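You operate a simulated robot arm through the tools that you are given. There is no shell and no other tool.

You are at the controls of a simulated robot arm. One attempt, no reset.

TASK
Stand the LOT 40 jar in the holder and wipe its lid.
Fine: use the blue pad; then jar and pad go back; leave the other lids as they are. Set down upright: what you pick out. What is to be rubbed or washed off counts as gone when no trace of it is left.

The check looks at the end state, three seconds after you hand in, the way a careful person would. Anything else that was tipped, shoved, dropped, spilled or broken makes it a failure. A push-on lid holds only when it is set on centred and level and pressed home; a screw cap is set on level and turned clockwise until tight.

THE ROBOT
A 6-joint arm with a two-finger parallel gripper on a trunk, on a base that drives. Base frame: it is fixed to the floor where the robot stands at the start and does not move with it; the origin is under the middle of the robot, x ahead of it, y to its left, z up; the surface under the hand at the start is at about z = 0.9. Readings come in m, rad, newtons and seconds.
Its first joint turns from -2.897 to 2.897 rad. Places, roughly: jar holder on the bench [0.5, 0.4, 0.9]. Payload 3.91 kg.
The TCP is the grasp point between the finger pads, 0.03 m short of the fingertips. In the tool frame z runs along the fingers and y along their closing line. The gripper opens to 0.11 m. The fingers are 0.02 m wide and 0.01 m thick; the gripper's body (0.048 by 0.112 m) begins 0.055 m behind the TCP.
Orientation is told as [roll, pitch, yaw] about the base's x, y, z axes, in that order, counted from this pose: with the fingers straight down and closing along the base's y, the tool's x points along the base's -x, its y along +y and its z along -z.

THE INTERFACE
- The arm moves only by the tool step_arm. Its argument "targets" is a list of rows, each an object of numbers (a shift or turn left out is 0, a gripper value left out holds the last): "dx", "dy", "dz": the shift along the base's x, y, z in m; "wx", "wy", "wz": the turn, a rotation vector about the base's x, y, z in rad; "jaw": the opening, from 0 (shut) to 1 (fully open). In form: [{"dx": .., "dy": .., "dz": .., "wx": .., "wy": .., "wz": .., "jaw": ..}, ...]. A call has 1 to 20 rows; each row shifts and turns the commanded pose from where the row before left it. Each row takes 0.2 s and may step no farther than 0.05 m and 0.15 rad from the row before; otherwise, or with a gripper value out of range, the whole call is refused. A pose out of reach is approached as far as the arm can. The call stops where the force on the tool passes 40 N (or 10 N more than at its start, if that is more) or the arm is blocked; 0.2 s more then pass. The fingers move at their own pace (about 0.153 m/s each) and stop on an object; they squeeze with about 23 N. The grip force told is the motor's: it shows also when the fingers shut on nothing. Time passes only in rows, and 0.2 s behind the last, so rows that do not move let the fingers close. The reply holds the time, the measured pose of the TCP, the force on the tool along the base axes, the opening and the grip force, in the units named above and with some noise, with the torque about the TCP (base axes, N m) and any sound that the robot's microphone picked up, and new pictures: "views" is both (left out), scene, wrist or none.
- Cameras (640 x 400 px; columns grow to the right, rows downward): "scene" is now at [0.2102, 0.2776, 1.3704]; the picture's right is [0.45, -0.89, 0.00], its down [-0.50, -0.25, -0.83] and it looks along [0.74, 0.38, -0.56] (base axes); focal length 214 px, centre (320, 200). "wrist" rides on the gripper at [0.072, 0.017, -0.103] in the tool frame; the picture's right is [-0.23, 0.97, 0.00], its down [-0.76, -0.18, -0.62] and it looks along [-0.61, -0.14, 0.78] (tool axes); focal length 222 px, centre (320, 200). There is no depth. A picture from a camera that has moved, and an enlarged one, comes with that camera's place and axes in the base frame and with its lens.
- roll_base(legs): drives the robot by 1 to 6 legs, each [ahead, turn to the left] in m and rad, along the robot's own axes; the way and the turn of a leg run together, so that a leg with both is an arc; at most 1.5 m and 3.142 rad a leg. The arm and the cameras ride along, it lands a little off, and it stops where it bumps. It gives what a move gives, and a new picture of the scene camera.
- aim_head(pan, tilt): turns the head with the scene camera to pan (to the left, within 2.094 rad either way) and tilt (down, from -0.506 to 1.204), counted from straight ahead of the robot. It gives what a move gives, and a new picture of the scene camera.
- inspect(camera, box): a new picture of the part [left, top, right, bottom] of that camera's present view, enlarged. It takes no simulated time.
- close_job(): hands the job in; it is judged then, once.

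Nothing tells you exact positions but the pictures and the camera data. Unless the task says otherwise, let go and move clear before handing in.

The tools are called after "Call:" by a JSON object that holds its "method" and its "body". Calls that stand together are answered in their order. step_arm: Moves the arm, as the interface text tells. Its arguments: {"type":"object","properties":{"targets":{"type":"array","items":{"type":"object","properties":{"dx":{"type":"number"},"dy":{"type":"number"},"dz":{"type":"number"},"wx":{"type":"number"},"wy":{"type":"number"},"wz":{"type":"number"},"jaw":{"type":"number"}}}},"views":{"type":"string","enum":["both","scene","wrist","none"]}},"required":["targets"]} The other tools are called the same way: roll_base (legs) drives the base; aim_head (pan, tilt) turns the head that bears the scene camera; inspect (camera, box) takes an enlarged picture of a part of a camera's view; close_job () hands the job in.

At the start:

```text
time: 0.0
tcp_pos: [0.5628, 0.2426, 1.276]
tool_rot: [-0.001, -0.001, 0.0]
ft_force: [0.5, -0.6, -0.2]
wrist_torque: [0.01, 0.01, -0.04]
opening: 0.11
gripper_force: 0.1
robot x, y, heading: [-0.0022, -0.0001, 0.003]
head pan, tilt: [0.471, 0.592]
```

scene: 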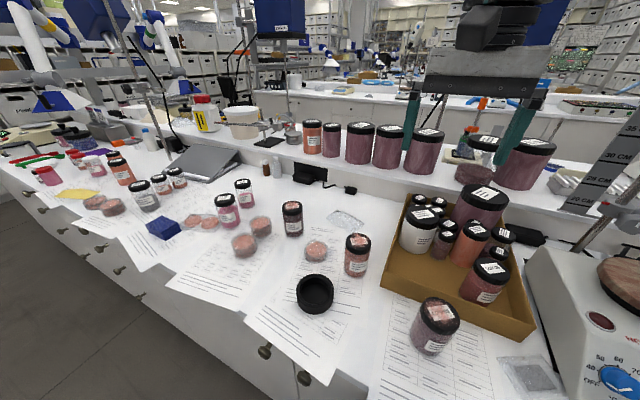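
wrist: 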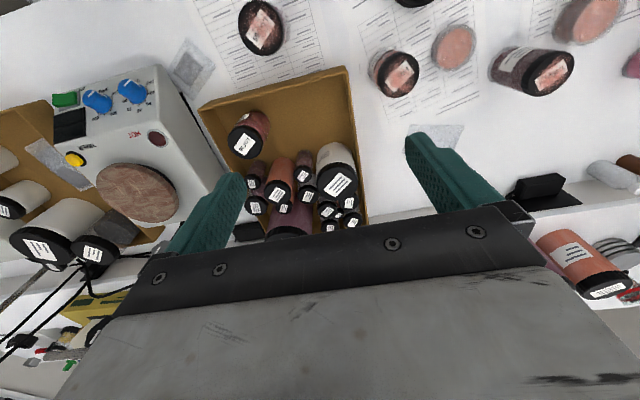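

I see a bench with several jars, a black ring (the likely jar holder), a blue block (likely the pad), and a box of jars. First I'll enlarge the views to read the labels.

Call:
{"method": "inspect", "body": {"camera": "scene", "box": [280, 200, 480, 360]}}

Call:
{"method": "inspect", "body": {"camera": "scene", "box": [130, 160, 330, 280]}}

Call:
{"method": "inspect", "body": {"camera": "scene", "box": [20, 130, 200, 240]}}

Call:
{"method": "inspect", "body": {"camera": "scene", "box": [380, 170, 580, 360]}}

Call:
{"method": "inspect", "body": {"camera": "wrist", "box": [200, 0, 640, 240]}}

```text
2.50 times, centred on (380, 280) of scene
camera zoom: at [0.2102, 0.2776, 1.3704], right [0.45, -0.89, 0.0], down [-0.5, -0.25, -0.83], along [0.74, 0.38, -0.56], focal length 536 px, centre (170, 0)
```

zoom: 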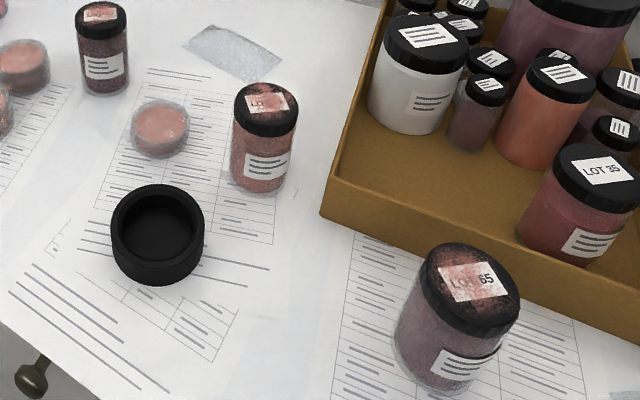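

```text
3.20 times, centred on (230, 220) of scene
camera zoom: at [0.2102, 0.2776, 1.3704], right [0.45, -0.89, 0.0], down [-0.5, -0.25, -0.83], along [0.74, 0.38, -0.56], focal length 686 px, centre (608, 136)
```

zoom: 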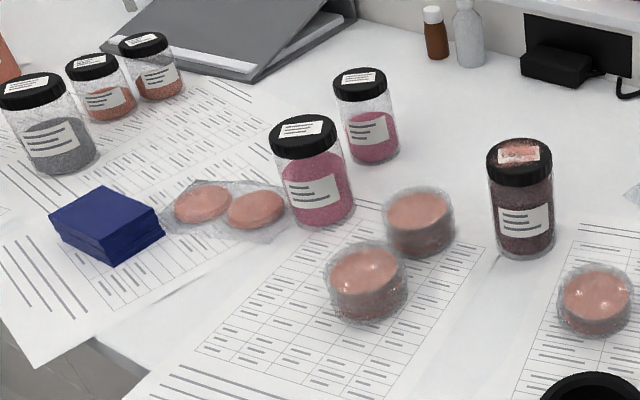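

```text
3.56 times, centred on (110, 185) of scene
camera zoom: at [0.2102, 0.2776, 1.3704], right [0.45, -0.89, 0.0], down [-0.5, -0.25, -0.83], along [0.74, 0.38, -0.56], focal length 763 px, centre (1067, 253)
```

zoom: 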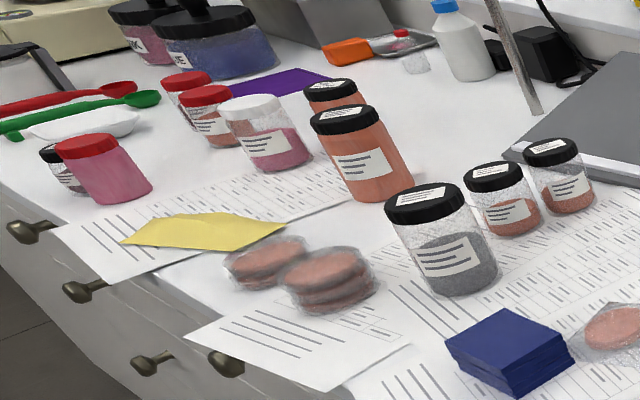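

```text
2.11 times, centred on (480, 265) of scene
camera zoom: at [0.2102, 0.2776, 1.3704], right [0.45, -0.89, 0.0], down [-0.5, -0.25, -0.83], along [0.74, 0.38, -0.56], focal length 452 px, centre (-17, 63)
```

zoom: 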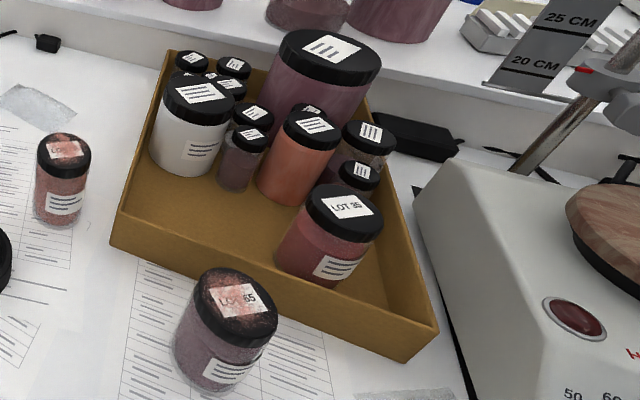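

```text
1.45 times, centred on (420, 120) of wrist
camera zoom: at [0.4912, 0.2598, 1.3799], right [0.23, 0.97, 0.0], down [0.76, -0.18, 0.62], along [0.61, -0.14, -0.78], focal length 323 px, centre (174, 316)
```

zoom: 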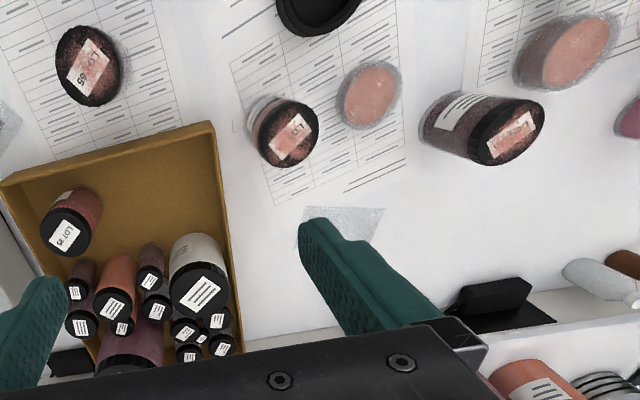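

Three jars have dusty lids: one reads LOT 65 and I can't yet read the other two. I'll zoom in further on those labels.

Call:
{"method": "inspect", "body": {"camera": "scene", "box": [342, 228, 374, 248]}}

Call:
{"method": "inspect", "body": {"camera": "scene", "box": [276, 196, 308, 216]}}

Call:
{"method": "inspect", "body": {"camera": "wrist", "box": [360, 40, 440, 110]}}

Call:
{"method": "inspect", "body": {"camera": "wrist", "box": [500, 40, 600, 110]}}

Call:
{"method": "inspect", "body": {"camera": "wrist", "box": [220, 0, 300, 60]}}

Call:
{"method": "inspect", "body": {"camera": "scene", "box": [130, 200, 210, 250]}}

```text
16.00 times, centred on (358, 238) of scene
camera zoom: at [0.2102, 0.2776, 1.3704], right [0.45, -0.89, 0.0], down [-0.5, -0.25, -0.83], along [0.74, 0.38, -0.56], focal length 3432 px, centre (-288, -408)
```

zoom: 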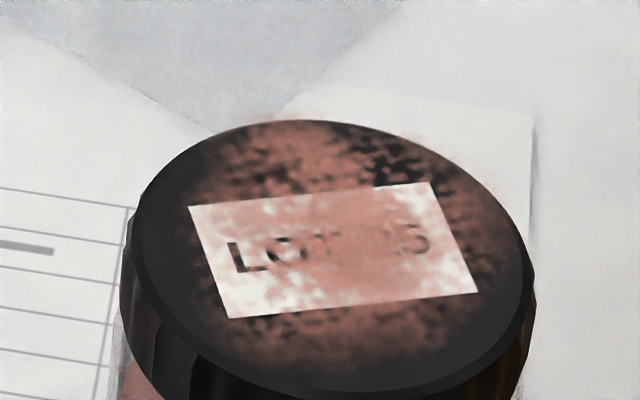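

```text
16.00 times, centred on (292, 206) of scene
camera zoom: at [0.2102, 0.2776, 1.3704], right [0.45, -0.89, 0.0], down [-0.5, -0.25, -0.83], along [0.74, 0.38, -0.56], focal length 3432 px, centre (768, 104)
```

zoom: 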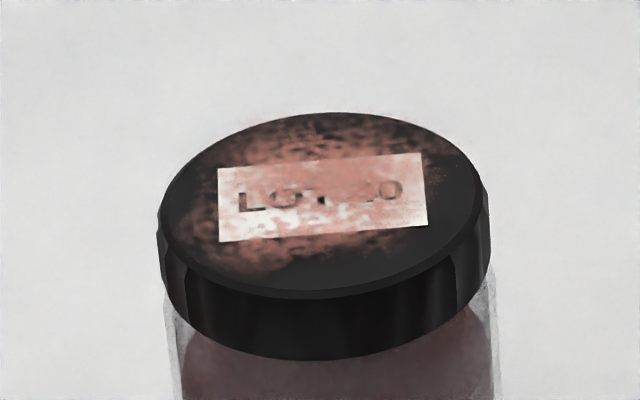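

```text
5.71 times, centred on (400, 75) of wrist
camera zoom: at [0.4912, 0.2598, 1.3799], right [0.23, 0.97, 0.0], down [0.76, -0.18, 0.62], along [0.61, -0.14, -0.78], focal length 1269 px, centre (-137, 914)
```

zoom: 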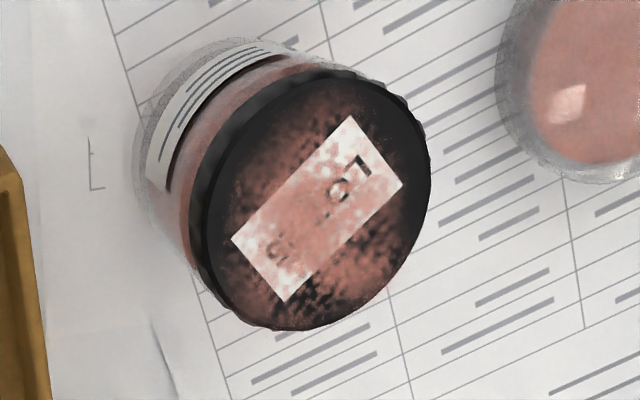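

```text
5.71 times, centred on (550, 75) of wrist
camera zoom: at [0.4912, 0.2598, 1.3799], right [0.23, 0.97, 0.0], down [0.76, -0.18, 0.62], along [0.61, -0.14, -0.78], focal length 1269 px, centre (-994, 914)
```

zoom: 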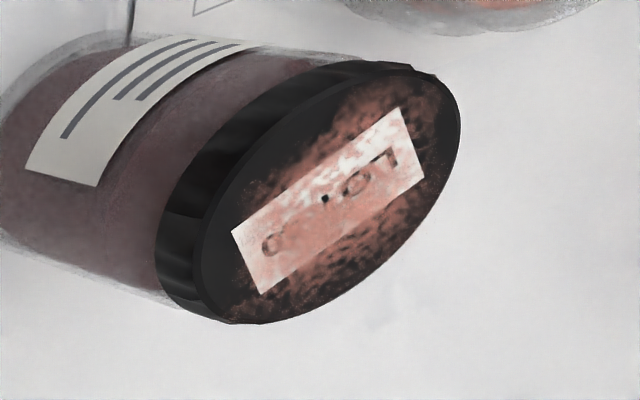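

```text
6.67 times, centred on (260, 30) of wrist
camera zoom: at [0.4912, 0.2598, 1.3799], right [0.23, 0.97, 0.0], down [0.76, -0.18, 0.62], along [0.61, -0.14, -0.78], focal length 1481 px, centre (720, 1333)
```

zoom: 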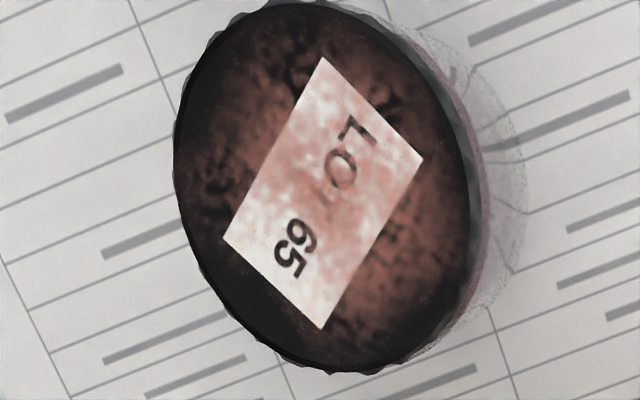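

```text
8.00 times, centred on (170, 225) of scene
camera zoom: at [0.2102, 0.2776, 1.3704], right [0.45, -0.89, 0.0], down [-0.5, -0.25, -0.83], along [0.74, 0.38, -0.56], focal length 1716 px, centre (1520, 0)
```

zoom: 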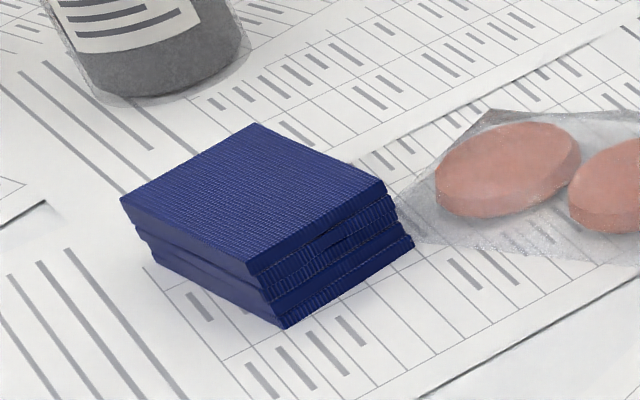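

The left dusty jar reads LOT ?0 and the middle one LOT ?5. Before deciding, I'll check the remaining labels on the shelf, in the box and at the far left.

Call:
{"method": "inspect", "body": {"camera": "scene", "box": [290, 110, 450, 210]}}

Call:
{"method": "inspect", "body": {"camera": "scene", "box": [395, 175, 525, 260]}}

Call:
{"method": "inspect", "body": {"camera": "scene", "box": [130, 165, 260, 245]}}

Call:
{"method": "inspect", "body": {"camera": "wrist", "box": [525, 60, 565, 85]}}

Call:
{"method": "inspect", "body": {"camera": "scene", "box": [440, 120, 560, 200]}}

Call:
{"method": "inspect", "body": {"camera": "scene", "box": [30, 130, 140, 200]}}

```text
4.00 times, centred on (370, 160) of scene
camera zoom: at [0.2102, 0.2776, 1.3704], right [0.45, -0.89, 0.0], down [-0.5, -0.25, -0.83], along [0.74, 0.38, -0.56], focal length 858 px, centre (120, 360)
```

zoom: 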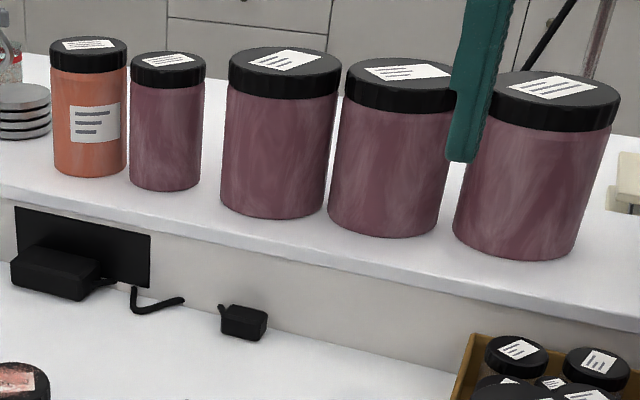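

```text
4.71 times, centred on (460, 218) of scene
camera zoom: at [0.2102, 0.2776, 1.3704], right [0.45, -0.89, 0.0], down [-0.5, -0.25, -0.83], along [0.74, 0.38, -0.56], focal length 1009 px, centre (-339, 118)
```

zoom: 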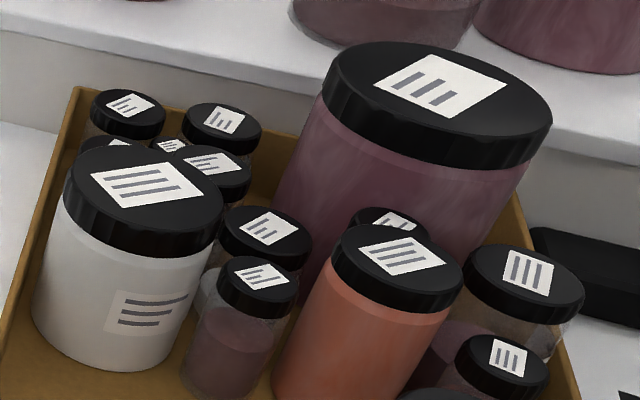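

```text
4.92 times, centred on (195, 205) of scene
camera zoom: at [0.2102, 0.2776, 1.3704], right [0.45, -0.89, 0.0], down [-0.5, -0.25, -0.83], along [0.74, 0.38, -0.56], focal length 1056 px, centre (935, 175)
```

zoom: 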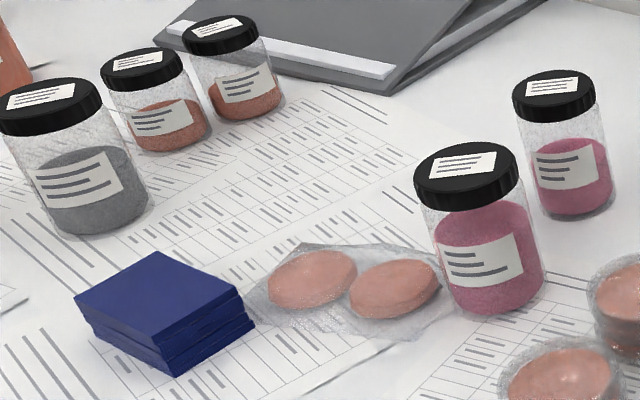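

```text
16.00 times, centred on (545, 72) of wrist
camera zoom: at [0.4912, 0.2598, 1.3799], right [0.23, 0.97, 0.0], down [0.76, -0.18, 0.62], along [0.61, -0.14, -0.78], focal length 3554 px, centre (-3280, 2240)
```

zoom: 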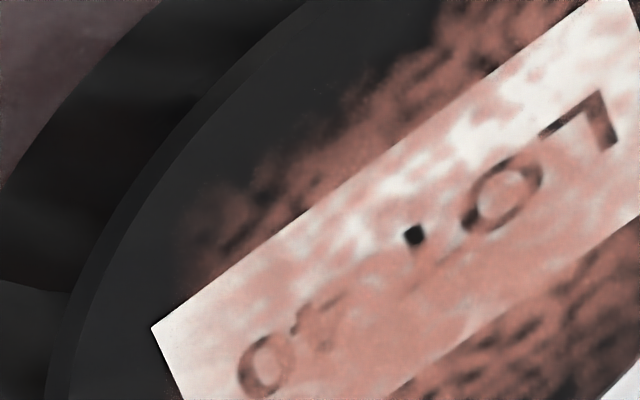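

```text
5.00 times, centred on (500, 160) of scene
camera zoom: at [0.2102, 0.2776, 1.3704], right [0.45, -0.89, 0.0], down [-0.5, -0.25, -0.83], along [0.74, 0.38, -0.56], focal length 1072 px, centre (-580, 400)
```

zoom: 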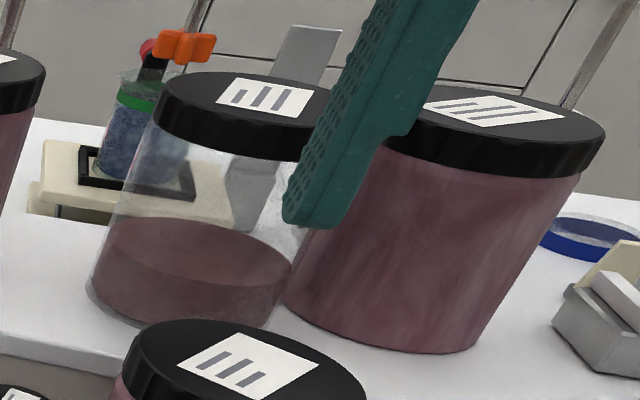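

```text
5.71 times, centred on (85, 165) of scene
camera zoom: at [0.2102, 0.2776, 1.3704], right [0.45, -0.89, 0.0], down [-0.5, -0.25, -0.83], along [0.74, 0.38, -0.56], focal length 1226 px, centre (1663, 400)
```

zoom: 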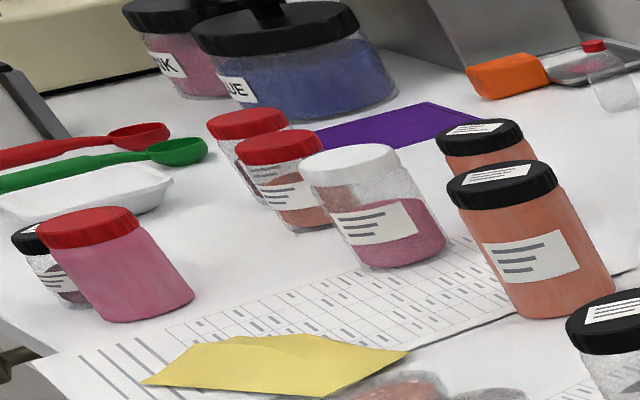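

The hidden digit before the 0 shows a crossbar stub, so it is a 4. The left dusty jar, near (0.62, 0.58), is LOT 40. I'll move the hand near it at height to see it better.

Call:
{"method": "step_arm", "body": {"targets": [{"dx": 0.005, "dy": 0.048}, {"dx": 0.005, "dy": 0.048}, {"dx": 0.005, "dy": 0.048}, {"dx": 0.005, "dy": 0.048}, {"dx": 0.0, "dy": 0.048}, {"dx": 0, "dy": 0.048, "dz": -0.01}, {"dz": -0.03}, {"dz": 0}]}}

```text
time: 1.8
tcp_pos: [0.5806, 0.5299, 1.2347]
tool_rot: [0.001, -0.001, 0.001]
ft_force: [0.3, 0.2, -0.4]
wrist_torque: [0.0, 0.0, 0.01]
opening: 0.1099
gripper_force: 0.1
robot x, y, heading: [0.0017, -0.0008, 0.001]
head pan, tilt: [0.471, 0.592]
camera scene: at [0.2101, 0.2777, 1.3704], right [0.45, -0.89, 0.0], down [-0.5, -0.25, -0.83], along [0.74, 0.38, -0.56], focal length 214 px, centre (320, 200)
camera wrist: at [0.5104, 0.5462, 1.3398], right [0.23, 0.97, 0.0], down [0.76, -0.18, 0.62], along [0.61, -0.14, -0.78], focal length 222 px, centre (320, 200)
```

scene: 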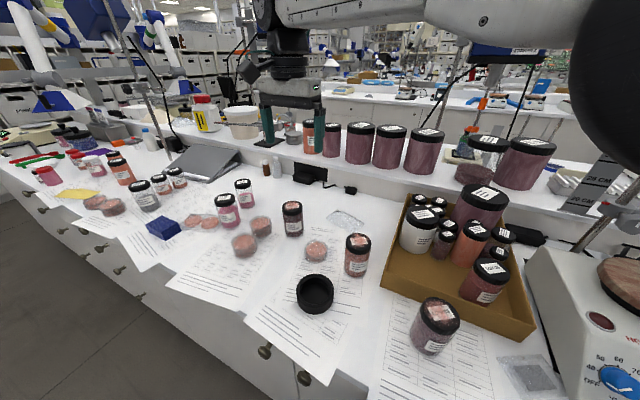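
wrist: 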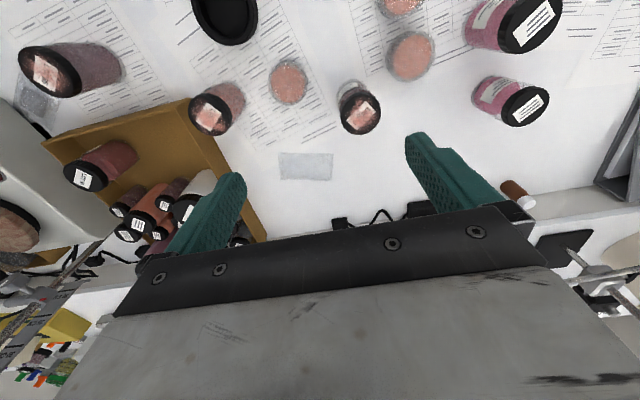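

LOT 40 lies close to (0.62, 0.58) in both views. I'll take enlargements to fix its exact place and the distances to its neighbours.

Call:
{"method": "inspect", "body": {"camera": "wrist", "box": [320, 70, 400, 120]}}

Call:
{"method": "inspect", "body": {"camera": "scene", "box": [260, 190, 340, 240]}}

Call:
{"method": "inspect", "body": {"camera": "scene", "box": [280, 260, 360, 320]}}

Call:
{"method": "inspect", "body": {"camera": "wrist", "box": [180, 0, 280, 60]}}

```text
8.00 times, centred on (360, 95) of wrist
camera zoom: at [0.5104, 0.5462, 1.3398], right [0.23, 0.97, 0.0], down [0.76, -0.18, 0.62], along [0.61, -0.14, -0.78], focal length 1777 px, centre (0, 1040)
```

zoom: 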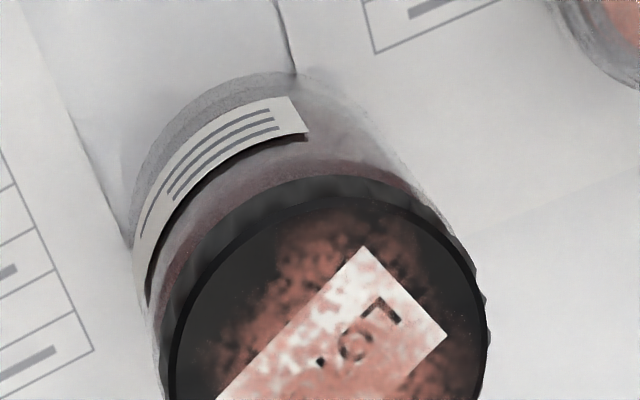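

```text
8.00 times, centred on (300, 215) of scene
camera zoom: at [0.2101, 0.2777, 1.3704], right [0.45, -0.89, 0.0], down [-0.5, -0.25, -0.83], along [0.74, 0.38, -0.56], focal length 1716 px, centre (480, 80)
```

zoom: 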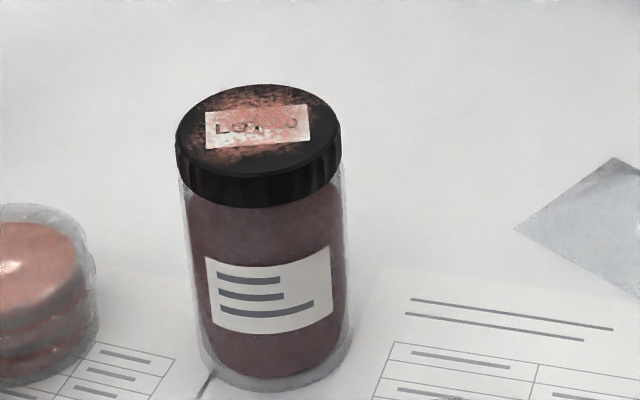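

```text
6.67 times, centred on (320, 290) of scene
camera zoom: at [0.2101, 0.2777, 1.3704], right [0.45, -0.89, 0.0], down [-0.5, -0.25, -0.83], along [0.74, 0.38, -0.56], focal length 1430 px, centre (320, -400)
```

zoom: 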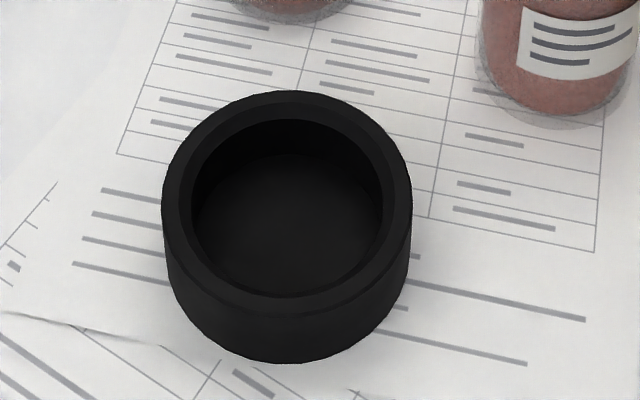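

```text
6.40 times, centred on (230, 30) of wrist
camera zoom: at [0.5104, 0.5462, 1.3398], right [0.23, 0.97, 0.0], down [0.76, -0.18, 0.62], along [0.61, -0.14, -0.78], focal length 1422 px, centre (896, 1288)
```

zoom: 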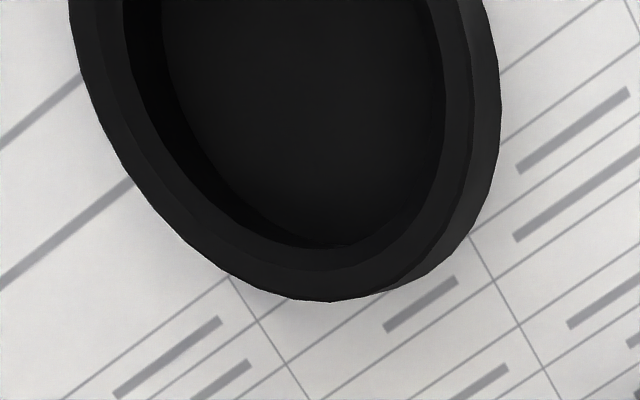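

LOT 40's centre is about (0.626, 0.583) with lid top near z = 1.005. The holder is near (0.465, 0.421), about 0.03 tall with a 0.066 bore. I'll check the lid again in the wrist view.

Call:
{"method": "inspect", "body": {"camera": "wrist", "box": [320, 80, 400, 130]}}

```text
8.00 times, centred on (360, 105) of wrist
camera zoom: at [0.5104, 0.5462, 1.3398], right [0.23, 0.97, 0.0], down [0.76, -0.18, 0.62], along [0.61, -0.14, -0.78], focal length 1777 px, centre (0, 960)
```

zoom: 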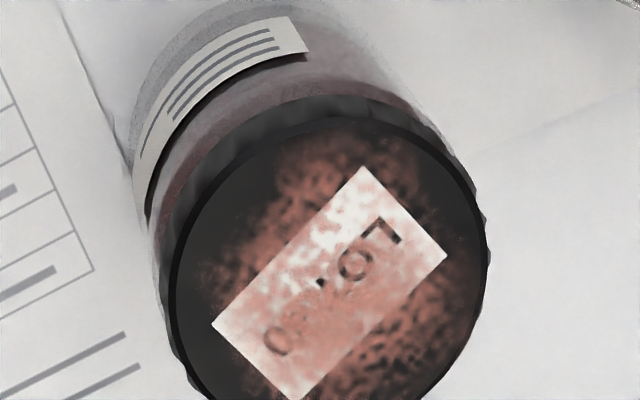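

The wrist view puts the lid at about (0.629, 0.582), matching the first estimate. I'll move over it and go partway down with the jaw open, to check centring.

Call:
{"method": "step_arm", "body": {"targets": [{"dx": 0.024, "dy": 0.026, "jaw": 0.9}, {"dx": 0.0234, "dy": 0.0266}, {"dz": -0.04}, {"dz": -0.04}, {"dz": -0.04}, {"dz": -0.03}, {}]}}

Call:
{"method": "inspect", "body": {"camera": "wrist", "box": [160, 20, 480, 220]}}

Call:
{"method": "inspect", "body": {"camera": "scene", "box": [240, 140, 340, 240]}}

```text
time: 3.4
tcp_pos: [0.6275, 0.585, 1.0843]
tool_rot: [0.0, 0.0, 0.0]
ft_force: [-0.2, 0.3, 1.0]
wrist_torque: [-0.03, 0.0, 0.02]
opening: 0.0991
gripper_force: 0.1
robot x, y, heading: [-0.0003, 0.0028, -0.003]
head pan, tilt: [0.471, 0.592]
camera scene: at [0.2102, 0.2777, 1.3704], right [0.45, -0.89, 0.0], down [-0.5, -0.25, -0.83], along [0.74, 0.38, -0.56], focal length 214 px, centre (320, 200)
camera wrist: at [0.5567, 0.6026, 1.1882], right [0.23, 0.97, 0.0], down [0.76, -0.18, 0.62], along [0.61, -0.14, -0.78], focal length 222 px, centre (320, 200)
```

scene: 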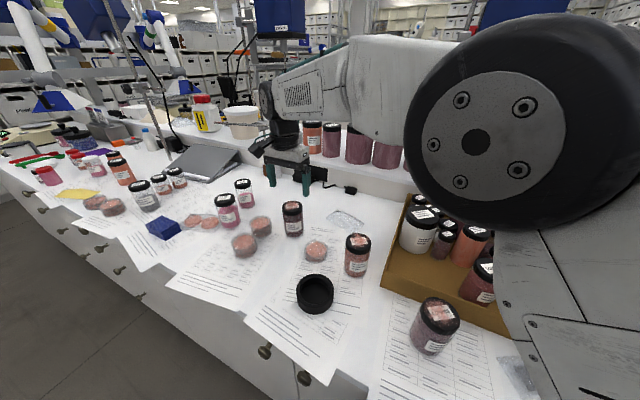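
wrist: 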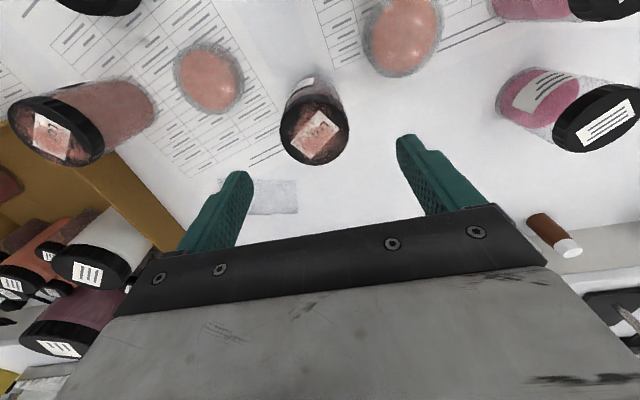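

```text
2.00 times, centred on (320, 120) of wrist
camera zoom: at [0.5567, 0.6026, 1.1882], right [0.23, 0.97, 0.0], down [0.76, -0.18, 0.62], along [0.61, -0.14, -0.78], focal length 444 px, centre (320, 360)
```

zoom: 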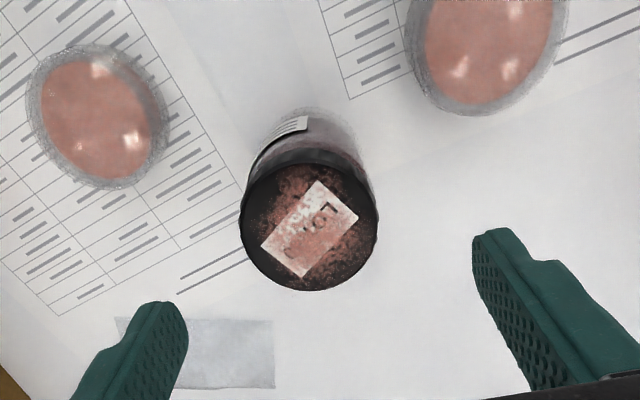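

```text
4.00 times, centred on (290, 190) of scene
camera zoom: at [0.2102, 0.2777, 1.3704], right [0.45, -0.89, 0.0], down [-0.5, -0.25, -0.83], along [0.74, 0.38, -0.56], focal length 858 px, centre (440, 240)
```

zoom: 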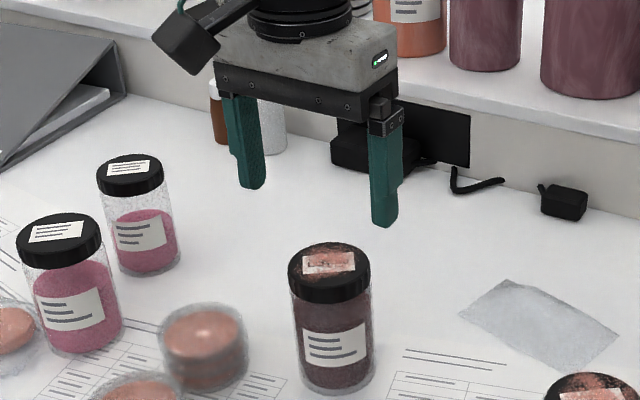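

The gripper is directly above LOT 40: the lid centre is at about (0.6286, 0.5816). I'll nudge to that, descend to the lid height and close.

Call:
{"method": "step_arm", "body": {"targets": [{"dx": 0.001, "dy": -0.003, "dz": -0.03}, {"dz": -0.03}, {"dz": -0.03}, {"dz": -0.014}, {}, {"jaw": 0.5}, {"jaw": 0.3}, {}, {}]}}

```text
time: 5.4
tcp_pos: [0.6321, 0.5802, 0.9813]
tool_rot: [-0.001, 0.0, 0.0]
ft_force: [-0.5, -0.3, -0.5]
wrist_torque: [-0.01, -0.02, 0.02]
opening: 0.0599
gripper_force: 23.1
robot x, y, heading: [-0.0012, -0.0021, 0.001]
head pan, tilt: [0.471, 0.592]
camera scene: at [0.2102, 0.2777, 1.3704], right [0.45, -0.89, 0.0], down [-0.5, -0.25, -0.83], along [0.74, 0.38, -0.56], focal length 214 px, centre (320, 200)
camera wrist: at [0.5606, 0.5966, 1.0851], right [0.23, 0.97, 0.0], down [0.76, -0.18, 0.62], along [0.61, -0.14, -0.78], focal length 222 px, centre (320, 200)
```

scene: 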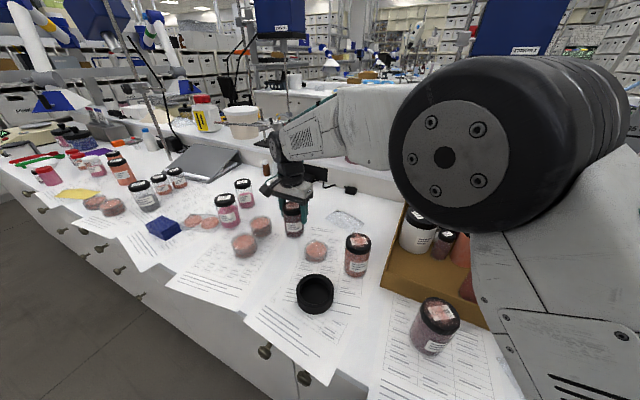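
wrist: 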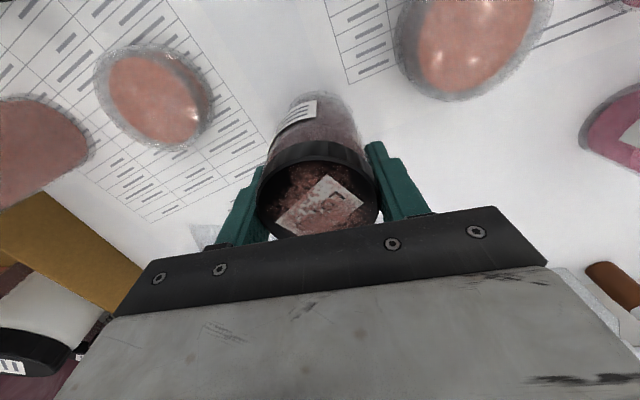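

The fingers closed at 0.060 on the lid. I'll measure where the jar sits relative to the TCP before lifting.

Call:
{"method": "inspect", "body": {"camera": "wrist", "box": [240, 130, 400, 240]}}

Call:
{"method": "inspect", "body": {"camera": "scene", "box": [250, 170, 340, 250]}}

Call:
{"method": "step_arm", "body": {"targets": [{}], "views": "none"}}

Call:
{"method": "step_arm", "body": {"targets": [{}], "views": "none"}}

Call:
{"method": "step_arm", "body": {"targets": [{}], "views": "none"}}

Call:
{"method": "step_arm", "body": {"targets": [{}], "views": "none"}}

```text
3.64 times, centred on (320, 185) of wrist
camera zoom: at [0.5606, 0.5966, 1.0851], right [0.23, 0.97, 0.0], down [0.76, -0.18, 0.62], along [0.61, -0.14, -0.78], focal length 808 px, centre (320, 254)
```

zoom: 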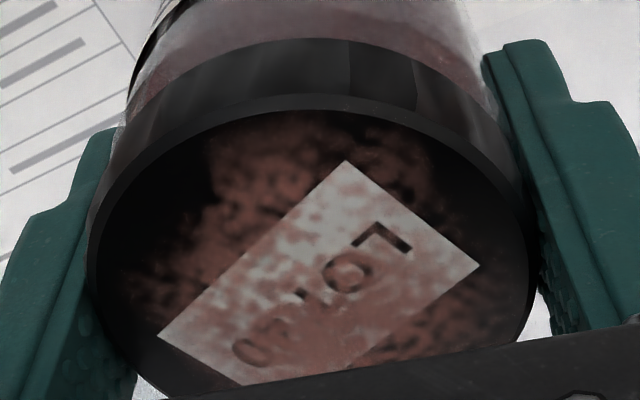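

```text
5.00 times, centred on (295, 210) of scene
camera zoom: at [0.2102, 0.2777, 1.3704], right [0.45, -0.89, 0.0], down [-0.5, -0.25, -0.83], along [0.74, 0.38, -0.56], focal length 1072 px, centre (445, 150)
```

zoom: 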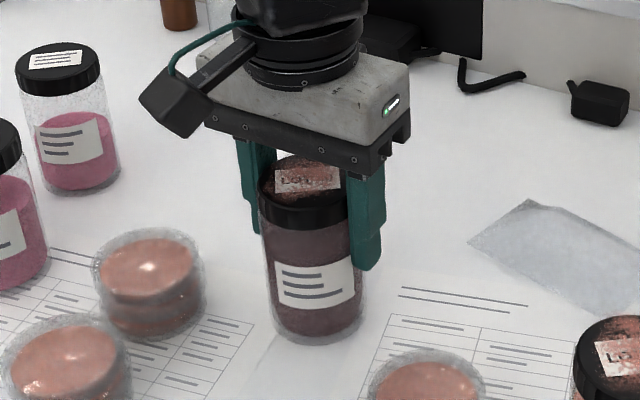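

```text
time: 5.8
tcp_pos: [0.6322, 0.5796, 0.9818]
tool_rot: [0.0, 0.0, 0.001]
ft_force: [1.0, -0.3, -0.8]
wrist_torque: [-0.01, 0.01, 0.0]
opening: 0.0599
gripper_force: 22.9
robot x, y, heading: [0.0004, -0.0014, 0.004]
head pan, tilt: [0.471, 0.592]
```

```text
time: 6.2
tcp_pos: [0.6322, 0.5796, 0.9821]
tool_rot: [-0.001, 0.0, 0.0]
ft_force: [0.6, -0.6, 0.0]
wrist_torque: [-0.02, -0.03, -0.03]
opening: 0.0599
gripper_force: 22.7
robot x, y, heading: [0.002, 0.0022, 0.0]
head pan, tilt: [0.471, 0.592]
```

```text
time: 6.6
tcp_pos: [0.631, 0.5791, 0.9818]
tool_rot: [-0.001, 0.0, 0.0]
ft_force: [-0.1, -0.8, 0.1]
wrist_torque: [0.0, -0.03, -0.02]
opening: 0.0597
gripper_force: 22.9
robot x, y, heading: [-0.0029, -0.0025, 0.001]
head pan, tilt: [0.471, 0.592]
```

```text
time: 7.0
tcp_pos: [0.6313, 0.5791, 0.9828]
tool_rot: [0.001, -0.001, 0.001]
ft_force: [0.1, -0.5, 0.1]
wrist_torque: [-0.02, -0.01, 0.01]
opening: 0.0602
gripper_force: 23.4
robot x, y, heading: [0.0011, -0.0019, -0.005]
head pan, tilt: [0.471, 0.592]
```

LOT 40 is in the grip, with the jar centre about 2 mm nearer in x than the TCP. I'll lift it and stop beside the holder to measure the holder with the wrist camera.

Call:
{"method": "step_arm", "body": {"targets": [{"dz": 0.01}, {"dz": 0.03}, {"dz": 0.03}, {"dz": 0.03}, {"dx": -0.035, "dy": -0.012}, {"dx": -0.035, "dy": -0.012}, {"dx": -0.035, "dy": -0.012}, {"dx": -0.035, "dy": -0.012}, {"dx": -0.025, "dy": -0.007}, {}, {}]}}

Call:
{"method": "inspect", "body": {"camera": "wrist", "box": [160, 60, 320, 160]}}

Call:
{"method": "step_arm", "body": {"targets": [{}], "views": "none"}}

Call:
{"method": "step_arm", "body": {"targets": [{}], "views": "none"}}

Call:
{"method": "step_arm", "body": {"targets": [{}], "views": "none"}}

```text
time: 9.4
tcp_pos: [0.4672, 0.5257, 1.0857]
tool_rot: [0.001, 0.0, -0.002]
ft_force: [0.4, 0.6, -1.7]
wrist_torque: [0.0, 0.03, 0.01]
opening: 0.0598
gripper_force: 23.2
robot x, y, heading: [0.0015, 0.0001, 0.001]
head pan, tilt: [0.471, 0.592]
camera scene: at [0.2102, 0.2777, 1.3704], right [0.45, -0.89, 0.0], down [-0.5, -0.25, -0.83], along [0.74, 0.38, -0.56], focal length 214 px, centre (320, 200)
camera wrist: at [0.3956, 0.5425, 1.1887], right [0.23, 0.97, 0.0], down [0.76, -0.18, 0.62], along [0.61, -0.14, -0.78], focal length 222 px, centre (320, 200)
```

scene: 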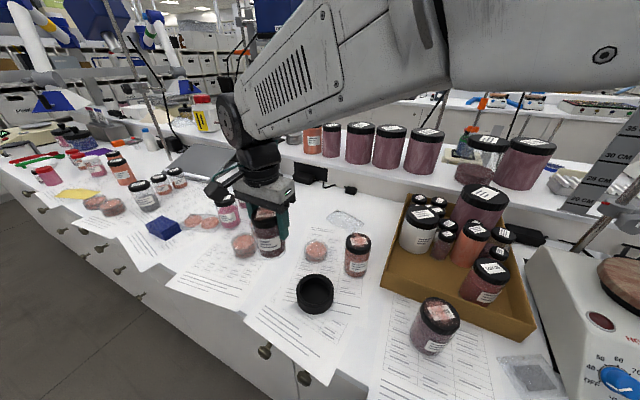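
wrist: 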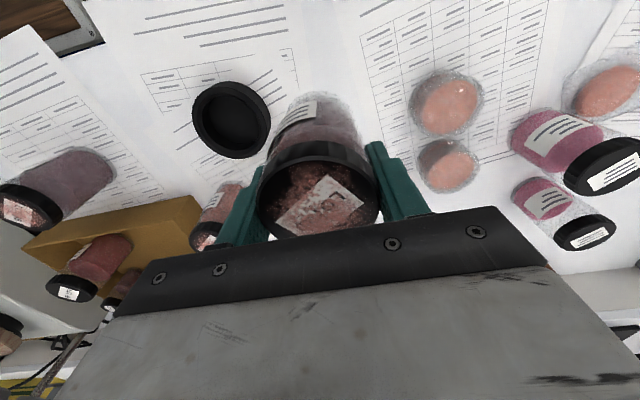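

```text
4.00 times, centred on (240, 110) of wrist
camera zoom: at [0.3956, 0.5425, 1.1887], right [0.23, 0.97, 0.0], down [0.76, -0.18, 0.62], along [0.61, -0.14, -0.78], focal length 888 px, centre (640, 560)
```

zoom: 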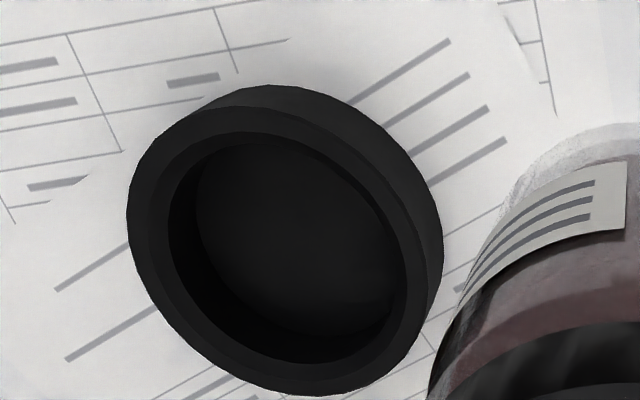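

```text
time: 9.8
tcp_pos: [0.4674, 0.5262, 1.0853]
tool_rot: [0.0, -0.001, -0.001]
ft_force: [0.1, 0.4, -1.7]
wrist_torque: [0.02, -0.05, 0.02]
opening: 0.0597
gripper_force: 22.7
robot x, y, heading: [-0.0014, 0.0001, -0.004]
head pan, tilt: [0.471, 0.592]
```

```text
time: 10.2
tcp_pos: [0.4666, 0.525, 1.0851]
tool_rot: [-0.001, 0.0, 0.0]
ft_force: [-0.1, -0.6, -2.4]
wrist_torque: [0.01, -0.03, 0.0]
opening: 0.0599
gripper_force: 22.9
robot x, y, heading: [-0.0035, 0.0011, 0.003]
head pan, tilt: [0.471, 0.592]
```

```text
time: 10.6
tcp_pos: [0.4663, 0.5263, 1.0846]
tool_rot: [0.0, 0.001, 0.0]
ft_force: [0.5, 0.9, -2.3]
wrist_torque: [0.03, -0.04, -0.01]
opening: 0.06
gripper_force: 22.8
robot x, y, heading: [0.0026, 0.001, -0.001]
head pan, tilt: [0.471, 0.592]
```

The holder measures about (0.461–0.465, 0.420) from the two cameras. I'll carry the jar above it, lower it to about 1.5 cm over the rim, and compare the alignment in both views.

Call:
{"method": "step_arm", "body": {"targets": [{"dx": -0.002, "dy": -0.035}, {"dy": -0.035}, {"dy": -0.0355}, {"dz": -0.03}, {"dz": -0.025}, {}, {}]}}

Call:
{"method": "inspect", "body": {"camera": "scene", "box": [270, 240, 360, 320]}}

Call:
{"method": "inspect", "body": {"camera": "wrist", "box": [220, 60, 420, 220]}}

```text
time: 12.2
tcp_pos: [0.4664, 0.4211, 1.0257]
tool_rot: [0.001, 0.0, 0.0]
ft_force: [-0.1, -0.7, -2.0]
wrist_torque: [-0.02, -0.01, -0.03]
opening: 0.0599
gripper_force: 22.9
robot x, y, heading: [0.0003, -0.0012, -0.002]
head pan, tilt: [0.471, 0.592]
camera scene: at [0.2102, 0.2776, 1.3704], right [0.45, -0.89, 0.0], down [-0.5, -0.25, -0.83], along [0.74, 0.38, -0.56], focal length 214 px, centre (320, 200)
camera wrist: at [0.3947, 0.4369, 1.1301], right [0.23, 0.97, 0.0], down [0.76, -0.18, 0.62], along [0.61, -0.14, -0.78], focal length 222 px, centre (320, 200)
```

scene: 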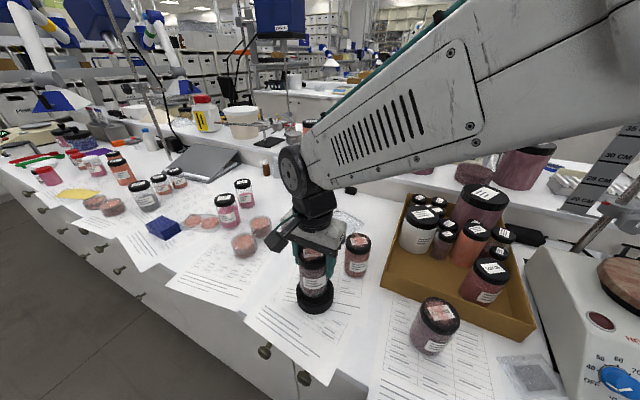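
wrist: 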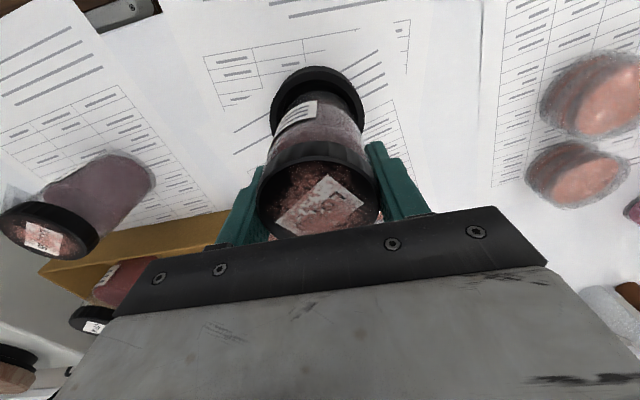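

```text
5.00 times, centred on (315, 280) of scene
camera zoom: at [0.2102, 0.2776, 1.3704], right [0.45, -0.89, 0.0], down [-0.5, -0.25, -0.83], along [0.74, 0.38, -0.56], focal length 1072 px, centre (345, -200)
```

zoom: 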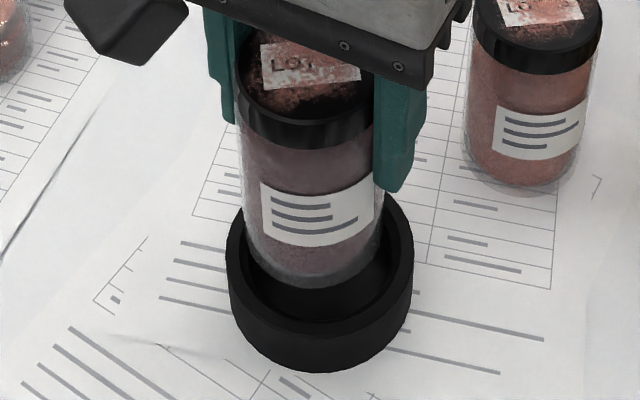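

```text
2.50 times, centred on (320, 140) of wrist
camera zoom: at [0.3947, 0.4369, 1.1301], right [0.23, 0.97, 0.0], down [0.76, -0.18, 0.62], along [0.61, -0.14, -0.78], focal length 555 px, centre (320, 350)
```

zoom: 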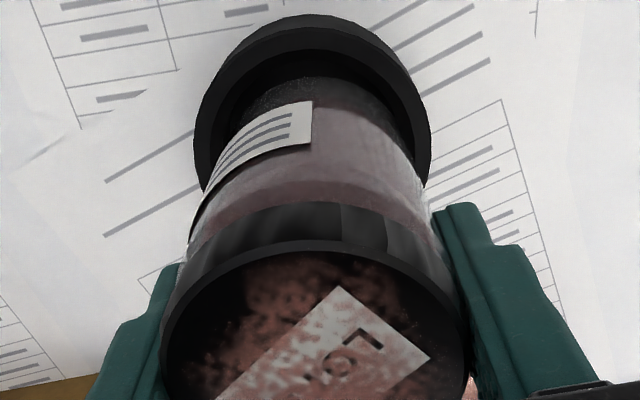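

The jar is about 2 mm to the left of the holder's centre in the scene view and lined up fore and aft. I'll shift by (+1, −2) mm and descend gently, watching the force.

Call:
{"method": "step_arm", "body": {"targets": [{"dx": 0.001, "dy": -0.002}, {"dz": -0.005}, {"dz": -0.004}, {"dz": -0.003}, {"dz": -0.003}, {}], "views": "none"}}

Call:
{"method": "inspect", "body": {"camera": "scene", "box": [270, 240, 360, 320]}}

Call:
{"method": "inspect", "body": {"camera": "wrist", "box": [220, 60, 420, 220]}}

```text
time: 13.6
tcp_pos: [0.4651, 0.4186, 1.0113]
tool_rot: [-0.001, -0.002, 0.001]
ft_force: [-0.3, -0.8, -1.6]
wrist_torque: [0.01, -0.04, 0.03]
opening: 0.0595
gripper_force: 22.9
robot x, y, heading: [-0.001, 0.0024, -0.001]
head pan, tilt: [0.471, 0.592]
```

```text
5.00 times, centred on (315, 280) of scene
camera zoom: at [0.2102, 0.2777, 1.3704], right [0.45, -0.89, 0.0], down [-0.5, -0.25, -0.83], along [0.74, 0.38, -0.56], focal length 1072 px, centre (345, -200)
```

zoom: 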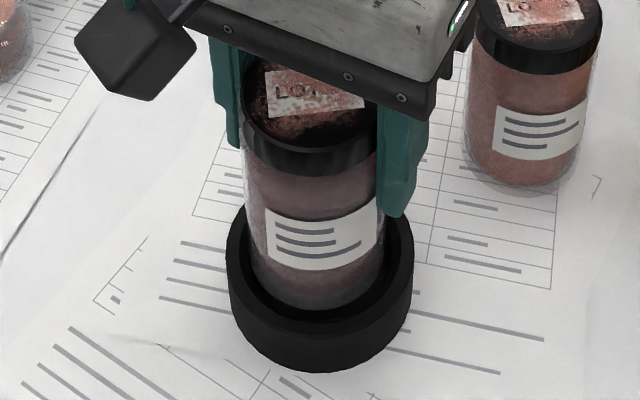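

```text
2.50 times, centred on (320, 140) of wrist
camera zoom: at [0.3941, 0.4351, 1.116], right [0.23, 0.97, 0.0], down [0.76, -0.18, 0.62], along [0.61, -0.14, -0.78], focal length 555 px, centre (320, 350)
```

zoom: 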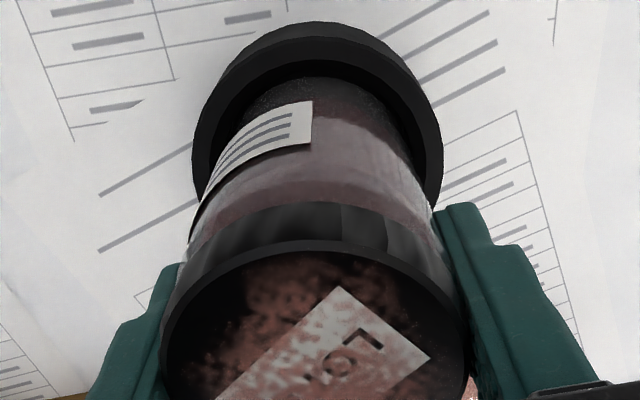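

Alignment looks good within about 1 mm. I'll keep lowering in small steps and watch for contact.

Call:
{"method": "step_arm", "body": {"targets": [{"dz": -0.003}, {"dz": -0.003}, {"dz": -0.002}, {"dz": -0.002}, {}], "views": "none"}}

Call:
{"method": "inspect", "body": {"camera": "scene", "box": [270, 240, 360, 320]}}

```text
time: 14.8
tcp_pos: [0.465, 0.419, 1.0009]
tool_rot: [0.0, 0.0, 0.001]
ft_force: [1.8, -0.2, -0.3]
wrist_torque: [-0.03, -0.08, 0.01]
opening: 0.0597
gripper_force: 23.2
robot x, y, heading: [0.0005, -0.0013, -0.005]
head pan, tilt: [0.471, 0.592]
```

```text
5.00 times, centred on (315, 280) of scene
camera zoom: at [0.2103, 0.2776, 1.3704], right [0.45, -0.89, 0.0], down [-0.5, -0.25, -0.83], along [0.74, 0.38, -0.56], focal length 1072 px, centre (345, -200)
```

zoom: 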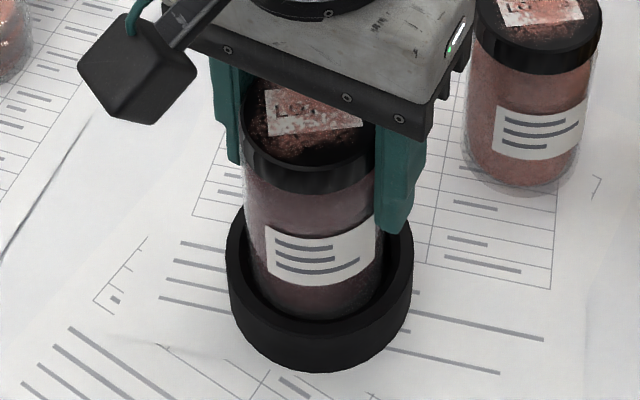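

There is a light +x reaction of 1.8 N, so the jar is touching the near wall of the bore. I'll ease +1 mm in x and continue down.

Call:
{"method": "step_arm", "body": {"targets": [{"dx": 0.001}, {"dz": -0.002}, {"dz": -0.002}, {}], "views": "none"}}

```text
time: 15.8
tcp_pos: [0.4664, 0.4183, 0.9984]
tool_rot: [-0.001, -0.001, 0.0]
ft_force: [-1.0, 0.1, -1.3]
wrist_torque: [-0.01, -0.02, 0.02]
opening: 0.06
gripper_force: 22.9
robot x, y, heading: [0.0004, -0.0036, 0.003]
head pan, tilt: [0.471, 0.592]
```

Call:
{"method": "step_arm", "body": {"targets": [{"dz": -0.002}, {"dz": -0.002}, {"dz": -0.002}, {}], "views": "none"}}

Call:
{"method": "inspect", "body": {"camera": "scene", "box": [270, 240, 360, 320]}}

```text
time: 16.8
tcp_pos: [0.4654, 0.4186, 0.9936]
tool_rot: [0.0, -0.001, 0.001]
ft_force: [-1.6, 1.2, -1.0]
wrist_torque: [-0.01, -0.01, 0.01]
opening: 0.0598
gripper_force: 23.3
robot x, y, heading: [0.0012, 0.002, 0.004]
head pan, tilt: [0.471, 0.592]
```

```text
5.00 times, centred on (315, 280) of scene
camera zoom: at [0.2102, 0.2777, 1.3704], right [0.45, -0.89, 0.0], down [-0.5, -0.25, -0.83], along [0.74, 0.38, -0.56], focal length 1072 px, centre (345, -200)
```

zoom: 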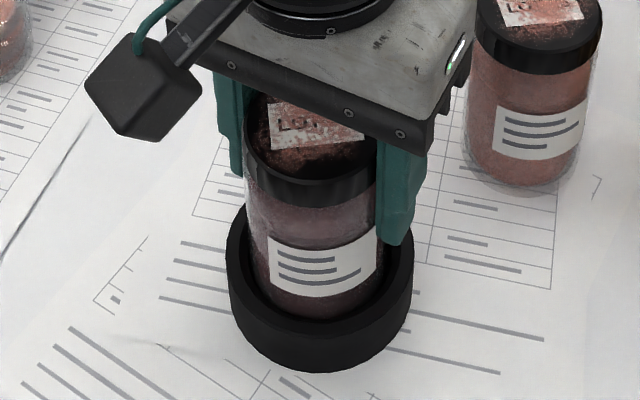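

The jar is inside the bore and the holder hasn't moved. I'll go on down until the floor takes the weight.

Call:
{"method": "step_arm", "body": {"targets": [{"dz": -0.002}, {"dz": -0.001}, {}], "views": "none"}}

Call:
{"method": "step_arm", "body": {"targets": [{"dz": -0.001}, {"dz": -0.001}, {}], "views": "none"}}

```text
time: 17.6
tcp_pos: [0.4667, 0.4188, 0.9889]
tool_rot: [-0.001, 0.002, -0.001]
ft_force: [0.4, -0.4, -1.4]
wrist_torque: [0.01, 0.0, 0.0]
opening: 0.0598
gripper_force: 23.1
robot x, y, heading: [0.0015, -0.0017, -0.003]
head pan, tilt: [0.471, 0.592]
```

```text
time: 18.4
tcp_pos: [0.4656, 0.4185, 0.9866]
tool_rot: [0.0, 0.001, 0.0]
ft_force: [-0.7, -0.1, -1.0]
wrist_torque: [-0.02, 0.03, 0.04]
opening: 0.06
gripper_force: 22.8
robot x, y, heading: [0.0032, 0.0032, -0.004]
head pan, tilt: [0.471, 0.592]
```

Call:
{"method": "step_arm", "body": {"targets": [{"dz": -0.001}, {"dz": -0.001}, {}], "views": "none"}}

Call:
{"method": "step_arm", "body": {"targets": [{"dz": -0.001}, {}], "views": "none"}}

```text
time: 19.2
tcp_pos: [0.4659, 0.4198, 0.985]
tool_rot: [0.002, 0.0, 0.0]
ft_force: [-4.1, -7.6, 17.2]
wrist_torque: [-0.39, 0.14, 0.11]
opening: 0.0597
gripper_force: 22.6
robot x, y, heading: [0.0023, 0.0023, 0.001]
head pan, tilt: [0.471, 0.592]
```

```text
time: 19.8
tcp_pos: [0.4666, 0.4191, 0.9842]
tool_rot: [0.001, 0.0, 0.001]
ft_force: [1.0, -8.6, 15.7]
wrist_torque: [-0.33, 0.01, 0.04]
opening: 0.0599
gripper_force: 23.3
robot x, y, heading: [0.0013, -0.0007, 0.004]
head pan, tilt: [0.471, 0.592]
```

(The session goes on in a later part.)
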